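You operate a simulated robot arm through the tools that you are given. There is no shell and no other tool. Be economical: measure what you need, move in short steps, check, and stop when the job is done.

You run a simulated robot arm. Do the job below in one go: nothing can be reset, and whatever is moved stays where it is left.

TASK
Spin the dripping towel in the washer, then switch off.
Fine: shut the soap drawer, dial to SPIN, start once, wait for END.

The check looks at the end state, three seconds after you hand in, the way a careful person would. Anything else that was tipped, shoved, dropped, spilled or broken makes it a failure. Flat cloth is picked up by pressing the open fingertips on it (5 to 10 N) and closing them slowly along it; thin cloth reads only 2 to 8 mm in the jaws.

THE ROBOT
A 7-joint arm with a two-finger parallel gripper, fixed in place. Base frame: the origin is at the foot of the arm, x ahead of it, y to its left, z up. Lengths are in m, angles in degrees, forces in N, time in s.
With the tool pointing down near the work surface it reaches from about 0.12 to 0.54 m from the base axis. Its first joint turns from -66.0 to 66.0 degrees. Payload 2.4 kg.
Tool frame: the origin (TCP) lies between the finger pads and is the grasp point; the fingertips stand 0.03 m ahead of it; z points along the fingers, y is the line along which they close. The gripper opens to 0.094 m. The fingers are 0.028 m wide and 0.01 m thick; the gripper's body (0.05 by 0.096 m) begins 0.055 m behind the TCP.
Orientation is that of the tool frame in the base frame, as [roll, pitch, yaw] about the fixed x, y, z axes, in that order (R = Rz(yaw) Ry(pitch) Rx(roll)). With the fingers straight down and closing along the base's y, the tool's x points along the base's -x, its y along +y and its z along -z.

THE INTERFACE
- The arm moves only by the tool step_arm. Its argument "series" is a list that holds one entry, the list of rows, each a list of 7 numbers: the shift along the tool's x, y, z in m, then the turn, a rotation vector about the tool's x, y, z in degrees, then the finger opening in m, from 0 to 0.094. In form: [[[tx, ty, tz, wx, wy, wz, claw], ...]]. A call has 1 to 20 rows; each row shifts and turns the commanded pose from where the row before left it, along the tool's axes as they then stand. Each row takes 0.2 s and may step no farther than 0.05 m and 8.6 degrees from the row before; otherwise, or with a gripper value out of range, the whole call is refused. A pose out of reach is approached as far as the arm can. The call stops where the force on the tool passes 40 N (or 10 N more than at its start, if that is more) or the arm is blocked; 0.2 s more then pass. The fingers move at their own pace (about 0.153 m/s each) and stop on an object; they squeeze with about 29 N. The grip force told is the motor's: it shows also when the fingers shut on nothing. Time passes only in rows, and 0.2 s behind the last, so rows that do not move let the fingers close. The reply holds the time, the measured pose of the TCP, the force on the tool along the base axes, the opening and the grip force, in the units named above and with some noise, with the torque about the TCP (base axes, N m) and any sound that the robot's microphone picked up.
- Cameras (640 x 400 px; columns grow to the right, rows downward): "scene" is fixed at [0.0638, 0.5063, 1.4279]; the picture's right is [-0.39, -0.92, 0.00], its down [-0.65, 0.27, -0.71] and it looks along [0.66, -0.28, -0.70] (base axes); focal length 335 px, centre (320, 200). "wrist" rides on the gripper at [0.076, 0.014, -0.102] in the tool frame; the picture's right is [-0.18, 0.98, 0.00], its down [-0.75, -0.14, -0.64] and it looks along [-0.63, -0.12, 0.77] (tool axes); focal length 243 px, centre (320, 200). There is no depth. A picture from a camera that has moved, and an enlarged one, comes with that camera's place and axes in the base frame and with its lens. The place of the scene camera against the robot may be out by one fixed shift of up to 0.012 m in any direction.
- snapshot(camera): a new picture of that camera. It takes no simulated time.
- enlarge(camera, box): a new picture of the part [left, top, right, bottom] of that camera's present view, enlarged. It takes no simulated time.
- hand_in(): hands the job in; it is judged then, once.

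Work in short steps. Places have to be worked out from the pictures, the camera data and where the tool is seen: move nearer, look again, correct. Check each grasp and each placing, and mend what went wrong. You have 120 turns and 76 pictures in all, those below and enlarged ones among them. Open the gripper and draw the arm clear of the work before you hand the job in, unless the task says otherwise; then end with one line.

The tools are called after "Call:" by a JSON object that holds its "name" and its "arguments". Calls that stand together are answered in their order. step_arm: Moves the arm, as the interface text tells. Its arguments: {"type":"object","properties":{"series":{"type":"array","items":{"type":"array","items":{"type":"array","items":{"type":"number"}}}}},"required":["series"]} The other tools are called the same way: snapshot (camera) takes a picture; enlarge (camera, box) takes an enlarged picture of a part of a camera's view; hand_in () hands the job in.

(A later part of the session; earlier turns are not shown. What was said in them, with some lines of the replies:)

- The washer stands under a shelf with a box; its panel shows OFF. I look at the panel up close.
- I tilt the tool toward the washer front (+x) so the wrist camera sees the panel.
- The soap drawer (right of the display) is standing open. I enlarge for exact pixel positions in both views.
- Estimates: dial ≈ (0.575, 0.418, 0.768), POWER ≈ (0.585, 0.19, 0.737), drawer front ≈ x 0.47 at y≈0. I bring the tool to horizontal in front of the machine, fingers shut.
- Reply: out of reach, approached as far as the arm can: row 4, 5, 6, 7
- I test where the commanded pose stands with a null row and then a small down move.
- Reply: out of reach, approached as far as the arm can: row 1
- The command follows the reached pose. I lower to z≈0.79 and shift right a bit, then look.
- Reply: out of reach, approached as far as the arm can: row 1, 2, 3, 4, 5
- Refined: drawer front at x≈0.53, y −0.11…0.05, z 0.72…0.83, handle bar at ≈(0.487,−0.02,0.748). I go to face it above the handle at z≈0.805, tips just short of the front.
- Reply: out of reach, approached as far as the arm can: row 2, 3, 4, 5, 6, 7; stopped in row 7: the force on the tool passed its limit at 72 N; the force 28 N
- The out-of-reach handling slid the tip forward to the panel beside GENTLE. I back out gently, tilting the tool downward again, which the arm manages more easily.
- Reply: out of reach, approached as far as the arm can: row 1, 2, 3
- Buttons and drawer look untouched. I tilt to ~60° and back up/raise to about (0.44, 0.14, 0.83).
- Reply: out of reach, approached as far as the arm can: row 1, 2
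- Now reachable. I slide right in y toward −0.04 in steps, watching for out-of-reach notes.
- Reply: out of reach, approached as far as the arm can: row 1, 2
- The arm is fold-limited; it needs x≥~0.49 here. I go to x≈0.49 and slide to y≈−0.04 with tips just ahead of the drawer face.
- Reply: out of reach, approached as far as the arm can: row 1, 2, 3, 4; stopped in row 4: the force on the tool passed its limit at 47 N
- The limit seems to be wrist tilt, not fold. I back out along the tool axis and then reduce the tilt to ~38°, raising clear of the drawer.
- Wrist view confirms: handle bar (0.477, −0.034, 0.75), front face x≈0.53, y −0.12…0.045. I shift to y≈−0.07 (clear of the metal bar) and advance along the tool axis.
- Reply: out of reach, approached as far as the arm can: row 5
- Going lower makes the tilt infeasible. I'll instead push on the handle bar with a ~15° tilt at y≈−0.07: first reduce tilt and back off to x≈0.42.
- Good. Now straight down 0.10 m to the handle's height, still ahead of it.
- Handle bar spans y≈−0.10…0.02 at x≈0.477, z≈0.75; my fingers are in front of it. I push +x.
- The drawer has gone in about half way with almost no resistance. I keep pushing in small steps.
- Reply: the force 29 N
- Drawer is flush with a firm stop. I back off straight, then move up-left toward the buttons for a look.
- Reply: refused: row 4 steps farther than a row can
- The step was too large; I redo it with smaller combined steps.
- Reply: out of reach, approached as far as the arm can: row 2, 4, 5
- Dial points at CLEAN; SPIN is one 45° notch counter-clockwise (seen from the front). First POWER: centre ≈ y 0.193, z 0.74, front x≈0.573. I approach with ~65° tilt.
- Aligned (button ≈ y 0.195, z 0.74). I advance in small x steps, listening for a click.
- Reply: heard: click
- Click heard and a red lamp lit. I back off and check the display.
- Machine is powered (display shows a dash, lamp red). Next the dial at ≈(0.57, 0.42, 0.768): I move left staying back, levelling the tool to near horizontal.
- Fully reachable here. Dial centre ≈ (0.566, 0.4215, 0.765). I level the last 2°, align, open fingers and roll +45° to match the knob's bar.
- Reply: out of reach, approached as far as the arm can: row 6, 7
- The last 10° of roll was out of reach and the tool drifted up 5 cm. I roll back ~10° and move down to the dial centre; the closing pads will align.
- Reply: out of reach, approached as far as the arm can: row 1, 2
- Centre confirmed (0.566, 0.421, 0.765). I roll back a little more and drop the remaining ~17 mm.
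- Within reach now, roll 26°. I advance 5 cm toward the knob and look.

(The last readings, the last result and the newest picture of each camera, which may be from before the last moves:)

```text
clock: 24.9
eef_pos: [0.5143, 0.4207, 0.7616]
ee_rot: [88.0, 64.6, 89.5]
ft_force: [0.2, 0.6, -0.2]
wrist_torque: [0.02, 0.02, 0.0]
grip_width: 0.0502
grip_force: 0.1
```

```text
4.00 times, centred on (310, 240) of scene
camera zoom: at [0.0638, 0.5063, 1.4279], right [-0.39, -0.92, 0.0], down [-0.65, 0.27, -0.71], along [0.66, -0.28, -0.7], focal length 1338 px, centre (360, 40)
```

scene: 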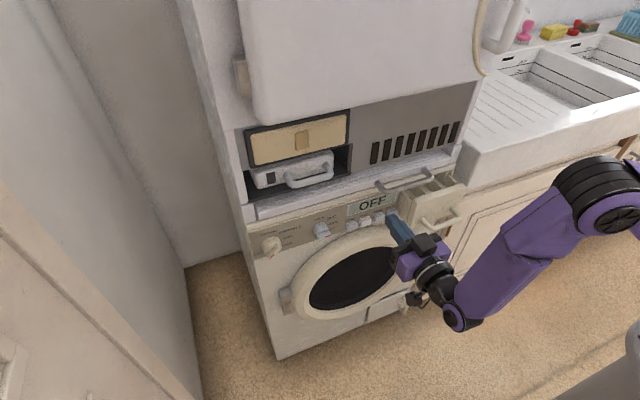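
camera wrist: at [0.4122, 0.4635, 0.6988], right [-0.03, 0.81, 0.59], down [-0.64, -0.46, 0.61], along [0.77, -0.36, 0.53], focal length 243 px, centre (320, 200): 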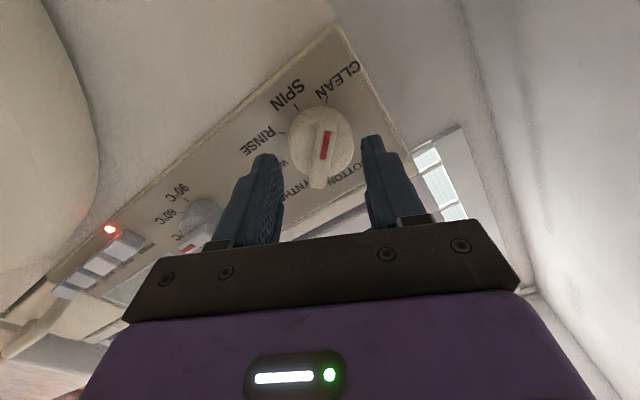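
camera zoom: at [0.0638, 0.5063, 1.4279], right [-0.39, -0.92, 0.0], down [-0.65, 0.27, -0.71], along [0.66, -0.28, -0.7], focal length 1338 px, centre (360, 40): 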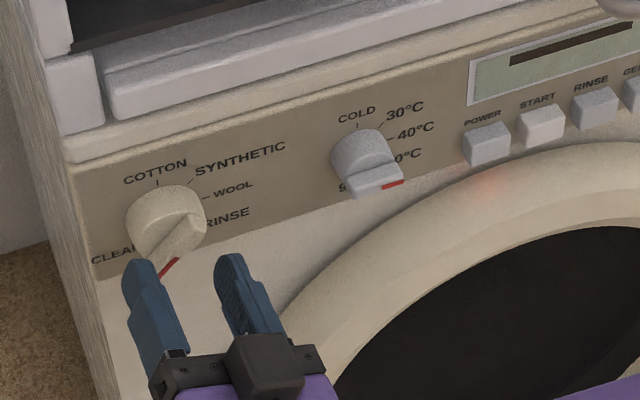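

Call:
{"name": "step_arm", "arguments": {"series": [[[-0.002, 0, 0.009, 0, 0, 0, 0.05], [0, 0, 0.009, 0, 0, 0, 0.05]]]}}

Call:
{"name": "snapshot", "arguments": {"camera": "wrist"}}

Call:
{"name": "enlarge", "arguments": {"camera": "scene", "box": [230, 190, 390, 290]}}

```text
clock: 25.5
eef_pos: [0.5322, 0.4199, 0.7651]
ee_rot: [88.0, 64.7, 89.5]
ft_force: [0.5, 0.0, -0.4]
wrist_torque: [-0.01, 0.0, 0.0]
grip_width: 0.0501
grip_force: 0.0
```

```text
33 pictures are left
camera wrist: at [0.4296, 0.4627, 0.7006], right [-0.03, 0.81, 0.59], down [-0.64, -0.46, 0.61], along [0.77, -0.36, 0.53], focal length 243 px, centre (320, 200)
```

wrist: 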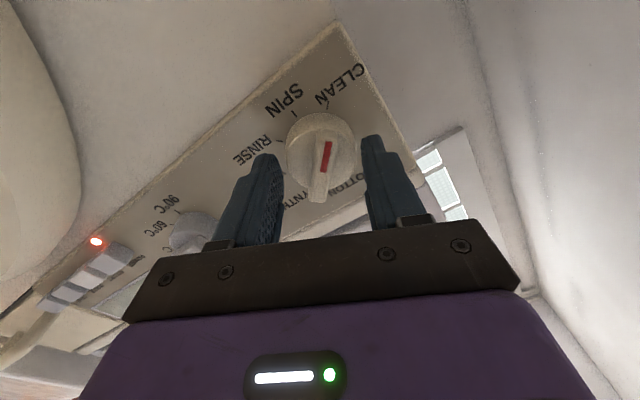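

```text
4.00 times, centred on (310, 240) of scene
camera zoom: at [0.0638, 0.5063, 1.4279], right [-0.39, -0.92, 0.0], down [-0.65, 0.27, -0.71], along [0.66, -0.28, -0.7], focal length 1338 px, centre (360, 40)
```

zoom: 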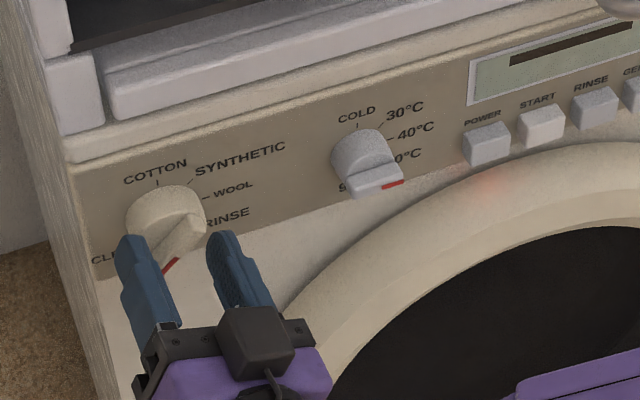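

Fingers seem to straddle the bar. I close gently with no further advance.

Call:
{"name": "step_arm", "arguments": {"series": [[[0, 0, 0.003, 0, 0, 0, 0.035], [0, 0, 0, 0, 0, 0, 0.025], [0, 0, 0, 0, 0, 0, 0.015], [0, 0, 0, 0, 0, 0, 0.005], [0, 0, 0, 0, 0, 0, 0.0]]]}}

Call:
{"name": "snapshot", "arguments": {"camera": "wrist"}}

```text
clock: 26.0
eef_pos: [0.5327, 0.4171, 0.7621]
ee_rot: [87.8, 65.0, 88.9]
ft_force: [-14.2, -12.6, 2.6]
wrist_torque: [0.05, -0.12, -0.07]
grip_width: 0.0389
grip_force: 12.0
stopped in row 2: the force on the tool passed its limit at 42 N (the readings are from after the stop); the commanded pose is now the measured one
```

```text
31 pictures are left
camera wrist: at [0.43, 0.4604, 0.6976], right [-0.02, 0.81, 0.58], down [-0.65, -0.46, 0.61], along [0.76, -0.36, 0.53], focal length 243 px, centre (320, 200)
```

wrist: 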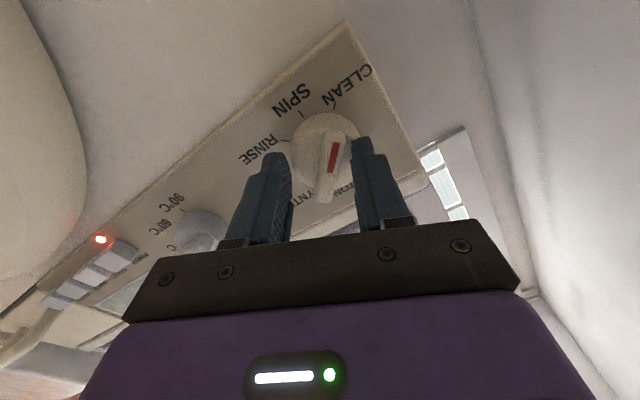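

A finger caught the knob's disc, too deep. I reopen, back off 9 mm and recentre (+5 mm along the closing line).

Call:
{"name": "step_arm", "arguments": {"series": [[[0, 0, -0.009, 0, 0, 0, 0.055], [-0.0017, 0.0055, 0, 0, 0, 0, 0.055], [0, 0, 0, 0, 0, 0, 0.04], [0, 0, 0, 0, 0, 0, 0.03], [0, 0, 0, 0, 0, 0, 0.024]]]}}

Call:
{"name": "snapshot", "arguments": {"camera": "wrist"}}

```text
clock: 27.2
eef_pos: [0.5241, 0.4228, 0.7661]
ee_rot: [87.9, 64.8, 89.1]
ft_force: [-0.1, -1.8, -0.6]
wrist_torque: [0.04, 0.01, -0.08]
grip_width: 0.0251
grip_force: 1.3
```

```text
30 pictures are left
camera wrist: at [0.4216, 0.4665, 0.7023], right [-0.02, 0.81, 0.58], down [-0.64, -0.46, 0.61], along [0.76, -0.36, 0.53], focal length 243 px, centre (320, 200)
```

wrist: 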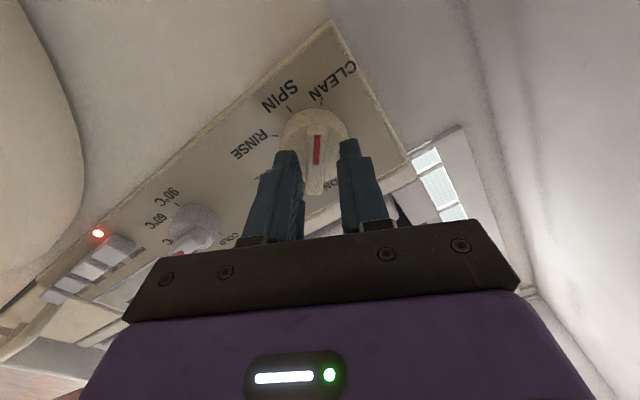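

The pads now sit on the bar. I close for grip.

Call:
{"name": "step_arm", "arguments": {"series": [[[0, 0, 0, 0, 0, 0, 0.018], [0, 0, 0, 0, 0, 0, 0.01], [0, 0, 0, 0, 0, 0, 0.0]]]}}

Call:
{"name": "enlarge", "arguments": {"camera": "wrist", "box": [220, 60, 400, 240]}}

```text
clock: 28.0
eef_pos: [0.5239, 0.4207, 0.7655]
ee_rot: [88.0, 65.0, 89.1]
ft_force: [-7.6, -16.9, -5.4]
wrist_torque: [0.04, -0.32, -0.91]
grip_width: 0.0118
grip_force: 44.9
```

```text
2.22 times, centred on (310, 150) of wrist
camera zoom: at [0.4222, 0.4641, 0.701], right [-0.02, 0.81, 0.58], down [-0.65, -0.45, 0.61], along [0.76, -0.36, 0.53], focal length 539 px, centre (342, 311)
```

zoom: 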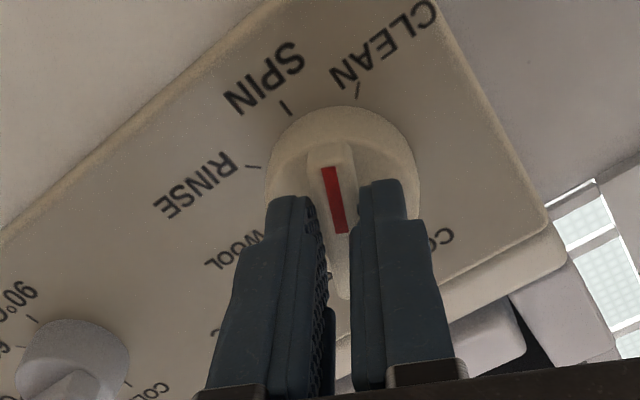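

Gripped (11.8 mm), the bar already part-way. I relieve 2 mm sideways and roll −26° to point it at SPIN.

Call:
{"name": "step_arm", "arguments": {"series": [[[0, -0.003, 0, 0, 0, -5, 0], [0, -0.001, 0, 0, 0, -5, 0], [0, 0, 0, 0, 0, -5, 0], [0, 0, 0, 0, 0, -5, 0], [0, 0, 0, 0, 0, -5, 0]]]}}

Call:
{"name": "enlarge", "arguments": {"camera": "wrist", "box": [220, 60, 400, 240]}}

```text
clock: 29.2
eef_pos: [0.5248, 0.4205, 0.764]
ee_rot: [7.2, 89.2, 8.1]
ft_force: [4.2, -10.2, -0.5]
wrist_torque: [0.02, 1.46, -0.42]
grip_width: 0.012
grip_force: 44.9
```

```text
2.22 times, centred on (310, 150) of wrist
camera zoom: at [0.4227, 0.4317, 0.6874], right [-0.02, 0.98, 0.19], down [-0.65, -0.15, 0.74], along [0.76, -0.11, 0.64], focal length 539 px, centre (342, 311)
```

zoom: 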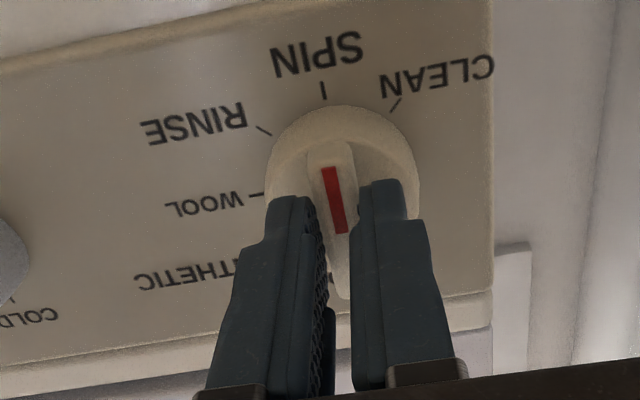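

The bar now lines up with the SPIN tick. I release and back off.

Call:
{"name": "step_arm", "arguments": {"series": [[[0, 0.001, 0, 0, 0, 0, 0.02], [0, 0, 0, 0, 0, 0, 0.04], [0, 0, -0.03, 0, 0, 0, 0.05], [0, 0, -0.03, 0, 0, 0, 0.05]]]}}

Call:
{"name": "enlarge", "arguments": {"camera": "wrist", "box": [200, 60, 440, 210]}}

Call:
{"name": "enlarge", "arguments": {"camera": "scene", "box": [230, 190, 390, 290]}}

```text
clock: 30.2
eef_pos: [0.4633, 0.419, 0.764]
ee_rot: [8.3, 89.0, 9.3]
ft_force: [-0.7, -0.4, 0.2]
wrist_torque: [0.0, 0.0, -0.01]
grip_width: 0.0498
grip_force: 0.0
```

```text
2.67 times, centred on (320, 135) of wrist
camera zoom: at [0.3625, 0.4315, 0.6876], right [-0.02, 0.98, 0.19], down [-0.65, -0.15, 0.74], along [0.76, -0.11, 0.64], focal length 647 px, centre (320, 373)
```

zoom: 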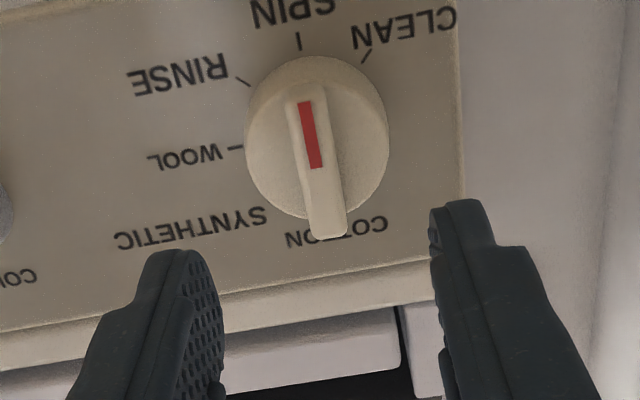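

```text
4.00 times, centred on (310, 240) of scene
camera zoom: at [0.0639, 0.5063, 1.4279], right [-0.39, -0.92, 0.0], down [-0.65, 0.27, -0.71], along [0.66, -0.28, -0.7], focal length 1338 px, centre (360, 40)
```

zoom: 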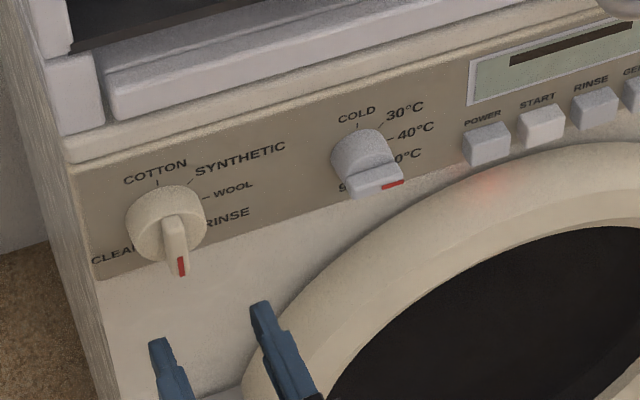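

The pointer sits at SPIN. Now to START (≈ y 0.152, z 0.739): I close the fingers, traverse right and tilt back to 65°.

Call:
{"name": "step_arm", "arguments": {"series": [[[0, -0.03, -0.002, 0, 3, 0, 0], [0, -0.038, 0, 0, 3.5, 0, 0], [0, -0.038, 0, 0, 3.5, 0, 0], [0, -0.038, 0, 0, 3.5, 0, 0], [0, -0.038, 0, 0, 3.5, 0, 0], [0, -0.038, 0.002, 0, 3.5, 0, 0], [0, -0.038, 0.003, 0, 3.5, 0, 0]]]}}

Call:
{"name": "snapshot", "arguments": {"camera": "wrist"}}

```text
clock: 31.8
eef_pos: [0.4719, 0.1611, 0.7619]
ee_rot: [179.7, 66.9, -179.1]
ft_force: [0.9, -0.4, -0.8]
wrist_torque: [-0.01, -0.04, 0.01]
grip_width: 0.0
grip_force: 28.9
```

```text
25 pictures are left
camera wrist: at [0.3473, 0.1731, 0.7326], right [0.05, 0.98, 0.17], down [-0.29, -0.15, 0.94], along [0.96, -0.1, 0.28], focal length 243 px, centre (320, 200)
```

wrist: 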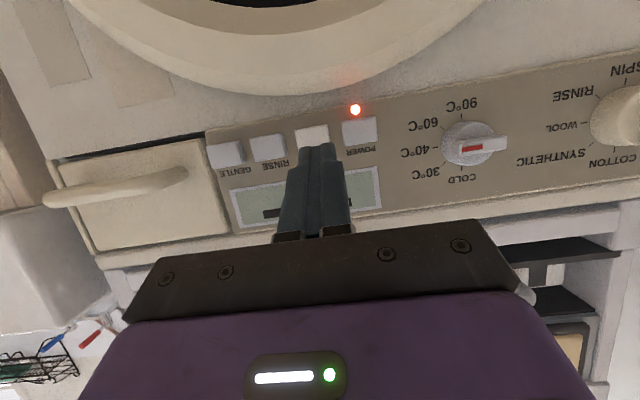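

START ≈ (0.572, 0.153, 0.739). I align and approach to ~16 mm short.

Call:
{"name": "step_arm", "arguments": {"series": [[[-0.002, -0.008, 0.026, 0, 0, 0, 0], [-0.002, 0, 0.0266, 0, 0, 0, 0]]]}}

Call:
{"name": "snapshot", "arguments": {"camera": "wrist"}}

```text
clock: 32.4
eef_pos: [0.5217, 0.1547, 0.7459]
ee_rot: [179.5, 66.8, -179.4]
ft_force: [-0.7, -0.9, 1.5]
wrist_torque: [-0.02, 0.01, 0.01]
grip_width: 0.0
grip_force: 28.7
```

```text
24 pictures are left
camera wrist: at [0.3977, 0.166, 0.7152], right [0.05, 0.98, 0.17], down [-0.29, -0.15, 0.94], along [0.95, -0.1, 0.28], focal length 243 px, centre (320, 200)
```

wrist: 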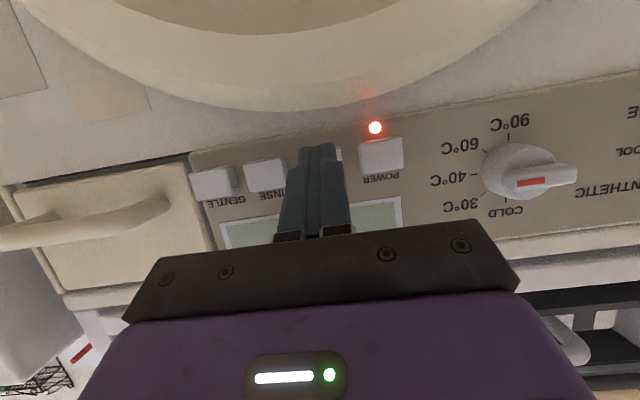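

Aligned on START. One press: advance to the depth at which POWER clicked and withdraw.

Call:
{"name": "step_arm", "arguments": {"series": [[[-0.0045, 0, 0.0115, 0, 0, 0, 0], [-0.0017, 0, 0.0036, 0, 0, 0, 0], [-0.0017, 0, 0.0036, 0, 0, 0, 0]]]}}

```text
clock: 33.2
eef_pos: [0.5413, 0.1552, 0.7441]
ee_rot: [179.7, 66.9, -179.1]
ft_force: [-13.3, -1.0, 5.1]
wrist_torque: [0.02, -0.18, -0.02]
grip_width: 0.0001
grip_force: 28.8
heard: click
```

Clicked. I withdraw and check the display.

Call:
{"name": "step_arm", "arguments": {"series": [[[0.0085, 0, -0.018, 0, 0, 0, 0], [0.0085, 0, -0.03, 0, 0, 0, 0], [0, 0.02, -0.03, 0, 0, 0, 0]]]}}

Call:
{"name": "enlarge", "arguments": {"camera": "scene", "box": [250, 170, 450, 295]}}

```text
clock: 34.0
eef_pos: [0.4603, 0.175, 0.761]
ee_rot: [179.7, 67.0, -179.3]
ft_force: [-0.2, 0.1, -0.5]
wrist_torque: [0.0, -0.03, -0.01]
grip_width: 0.0
grip_force: 28.8
```

```text
3.20 times, centred on (350, 232) of scene
camera zoom: at [0.0639, 0.5063, 1.4279], right [-0.39, -0.92, 0.0], down [-0.65, 0.27, -0.71], along [0.66, -0.28, -0.7], focal length 1071 px, centre (224, 96)
```

zoom: 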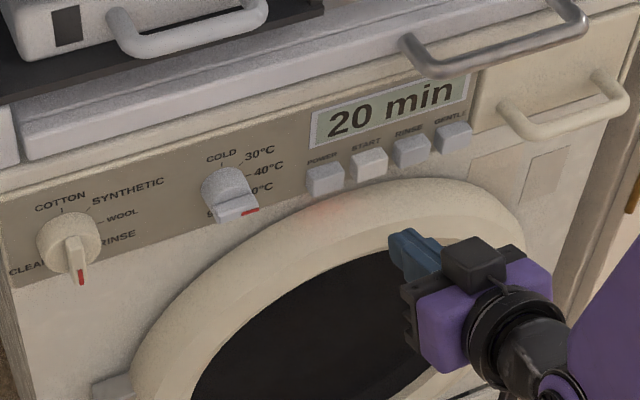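

Cycle started: "20 min". I wait.

Call:
{"name": "step_arm", "arguments": {"series": [[[0, 0, 0, 0, 0, 0, 0], [0, 0, 0, 0, 0, 0, 0], [0, 0, 0, 0, 0, 0, 0], [0, 0, 0, 0, 0, 0, 0], [0, 0, 0, 0, 0, 0, 0], [0, 0, 0, 0, 0, 0, 0], [0, 0, 0, 0, 0, 0, 0], [0, 0, 0, 0, 0, 0, 0], [0, 0, 0, 0, 0, 0, 0], [0, 0, 0, 0, 0, 0, 0], [0, 0, 0, 0, 0, 0, 0], [0, 0, 0, 0, 0, 0, 0], [0, 0, 0, 0, 0, 0, 0], [0, 0, 0, 0, 0, 0, 0], [0, 0, 0, 0, 0, 0, 0], [0, 0, 0, 0, 0, 0, 0], [0, 0, 0, 0, 0, 0, 0], [0, 0, 0, 0, 0, 0, 0], [0, 0, 0, 0, 0, 0, 0], [0, 0, 0, 0, 0, 0, 0]]]}}

Call:
{"name": "enlarge", "arguments": {"camera": "scene", "box": [250, 170, 450, 295]}}

```text
clock: 38.2
eef_pos: [0.4615, 0.175, 0.76]
ee_rot: [179.6, 66.8, -179.3]
ft_force: [0.2, -0.3, 0.8]
wrist_torque: [-0.02, 0.0, 0.02]
grip_width: 0.0
grip_force: 29.3
```

```text
3.20 times, centred on (350, 232) of scene
camera zoom: at [0.0638, 0.5063, 1.4279], right [-0.39, -0.92, 0.0], down [-0.65, 0.27, -0.71], along [0.66, -0.28, -0.7], focal length 1071 px, centre (224, 96)
```

zoom: 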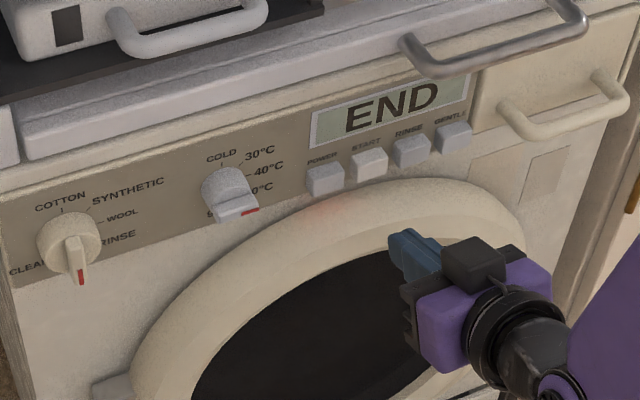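

END shows. Now switch off: align with POWER (y 0.195) and approach.

Call:
{"name": "step_arm", "arguments": {"series": [[[0, 0.02, 0, 0, 0, 0, 0], [-0.005, 0, 0.03, 0, 0, 0, 0], [-0.005, 0, 0.0307, 0, 0, 0, 0]]]}}

Call:
{"name": "snapshot", "arguments": {"camera": "wrist"}}

```text
clock: 39.0
eef_pos: [0.5223, 0.1942, 0.7453]
ee_rot: [179.7, 66.9, -179.1]
ft_force: [-0.4, 0.5, 1.0]
wrist_torque: [-0.02, -0.02, -0.02]
grip_width: 0.0
grip_force: 28.8
```

```text
21 pictures are left
camera wrist: at [0.397, 0.2061, 0.7154], right [0.05, 0.98, 0.17], down [-0.29, -0.15, 0.94], along [0.95, -0.1, 0.28], focal length 243 px, centre (320, 200)
```

wrist: 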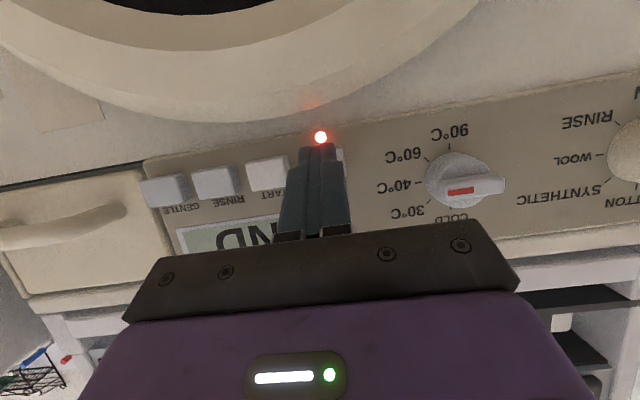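

Aligned on POWER. One press.

Call:
{"name": "step_arm", "arguments": {"series": [[[-0.0045, 0, 0.0115, 0, 0, 0, 0], [-0.0017, 0, 0.0036, 0, 0, 0, 0], [-0.0017, 0, 0.0036, 0, 0, 0, 0]]]}}

```text
clock: 39.8
eef_pos: [0.5411, 0.1943, 0.7448]
ee_rot: [179.7, 67.0, -179.0]
ft_force: [-14.0, -2.6, 6.3]
wrist_torque: [0.02, -0.21, -0.11]
grip_width: 0.0
grip_force: 28.9
heard: click
```

Clicked. I withdraw well clear, opening the gripper, and check.

Call:
{"name": "step_arm", "arguments": {"series": [[[0.0085, 0, -0.018, 0, 0, 0, 0], [0.0085, 0, -0.03, 0, 0, 0, 0], [0, 0.02, -0.03, 0, 3, 0, 0.03], [-0.02, 0.03, -0.03, 0, 7, 0, 0.08], [-0.02, 0.02, -0.03, 0, 8, 0, 0.09]]]}}

Call:
{"name": "snapshot", "arguments": {"camera": "scene"}}

Call:
{"name": "enlarge", "arguments": {"camera": "scene", "box": [250, 170, 450, 295]}}

Call:
{"name": "snapshot", "arguments": {"camera": "wrist"}}

```text
clock: 41.0
eef_pos: [0.4309, 0.2626, 0.8283]
ee_rot: [179.8, 48.8, -179.0]
ft_force: [-0.3, 1.1, 0.4]
wrist_torque: [0.0, -0.02, -0.01]
grip_width: 0.09
grip_force: 0.1
```

```text
20 pictures are left
```

scene: 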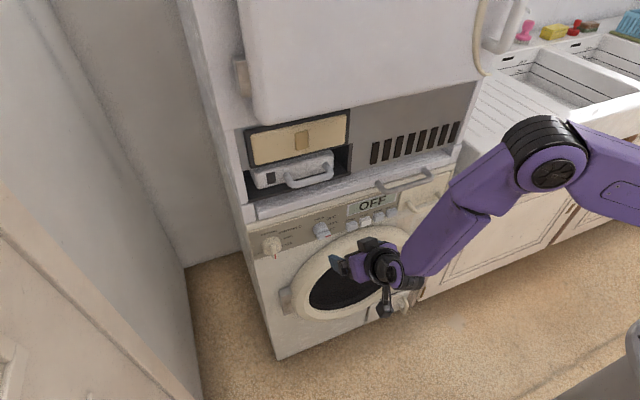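

```text
3.20 times, centred on (350, 232) of scene
camera zoom: at [0.0638, 0.5063, 1.4279], right [-0.39, -0.92, 0.0], down [-0.65, 0.27, -0.71], along [0.66, -0.28, -0.7], focal length 1071 px, centre (224, 96)
```

zoom: 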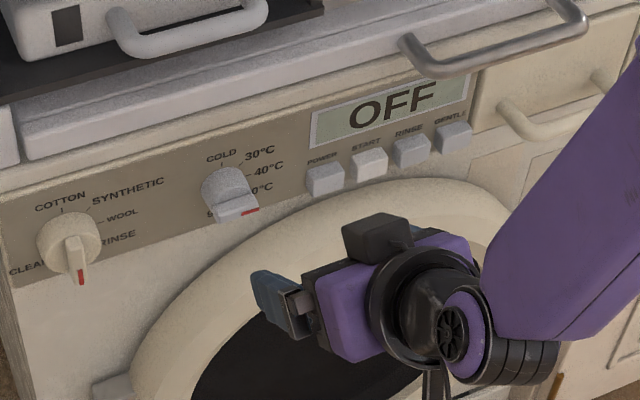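

```text
18 pictures are left
camera wrist: at [0.304, 0.2746, 0.8372], right [0.1, 0.98, 0.14], down [0.02, -0.14, 0.99], along [0.99, -0.1, -0.03], focal length 243 px, centre (320, 200)
```

wrist: 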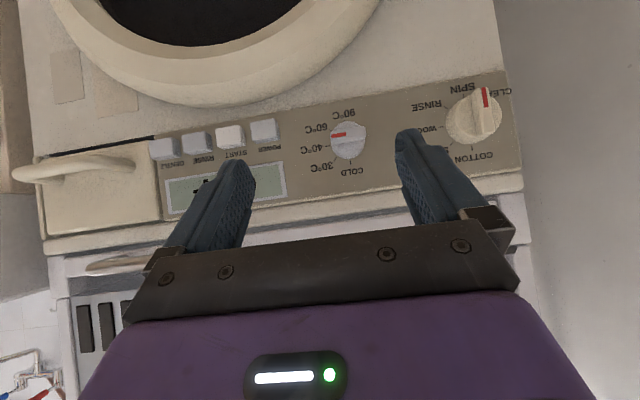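

Display reads OFF, lamp out, drawer shut, dial on SPIN. I draw the arm back a little farther before handing in.

Call:
{"name": "step_arm", "arguments": {"series": [[[0, 0, -0.04, 0, 8, 0, 0.094], [0, 0, -0.04, 0, 8, 0, 0.094], [0, 0, -0.03, 0, 8, 0, 0.094]]]}}

Call:
{"name": "snapshot", "arguments": {"camera": "scene"}}

```text
clock: 41.8
eef_pos: [0.3594, 0.2633, 0.909]
ee_rot: [179.7, 24.9, -178.9]
ft_force: [-0.2, 0.3, 0.3]
wrist_torque: [-0.03, -0.02, 0.02]
grip_width: 0.0939
grip_force: 0.1
```

```text
17 pictures are left
```

scene: 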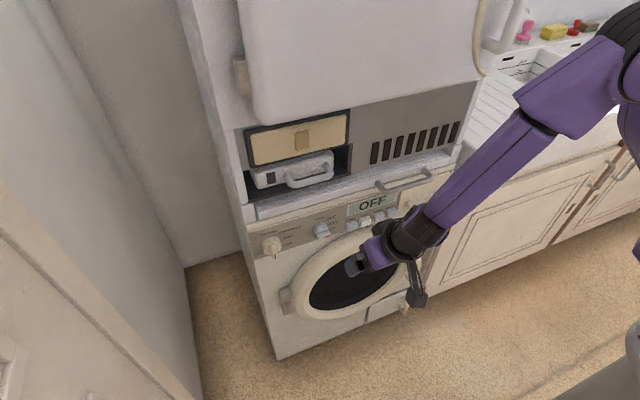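

The arm is clear, the gripper open and the washer off; I hand the job in.

Call:
{"name": "hand_in", "arguments": {}}

```text
The job is handed in.
```

The soap drawer is shut, the dial is on SPIN, I pressed START once and the cycle ran to END, and the washer is switched off with the display reading OFF. On the way the arm bumped the panel beside GENTLE once and stopped once against the drawer edge or the metal bar, both before power-on, with no visible change.
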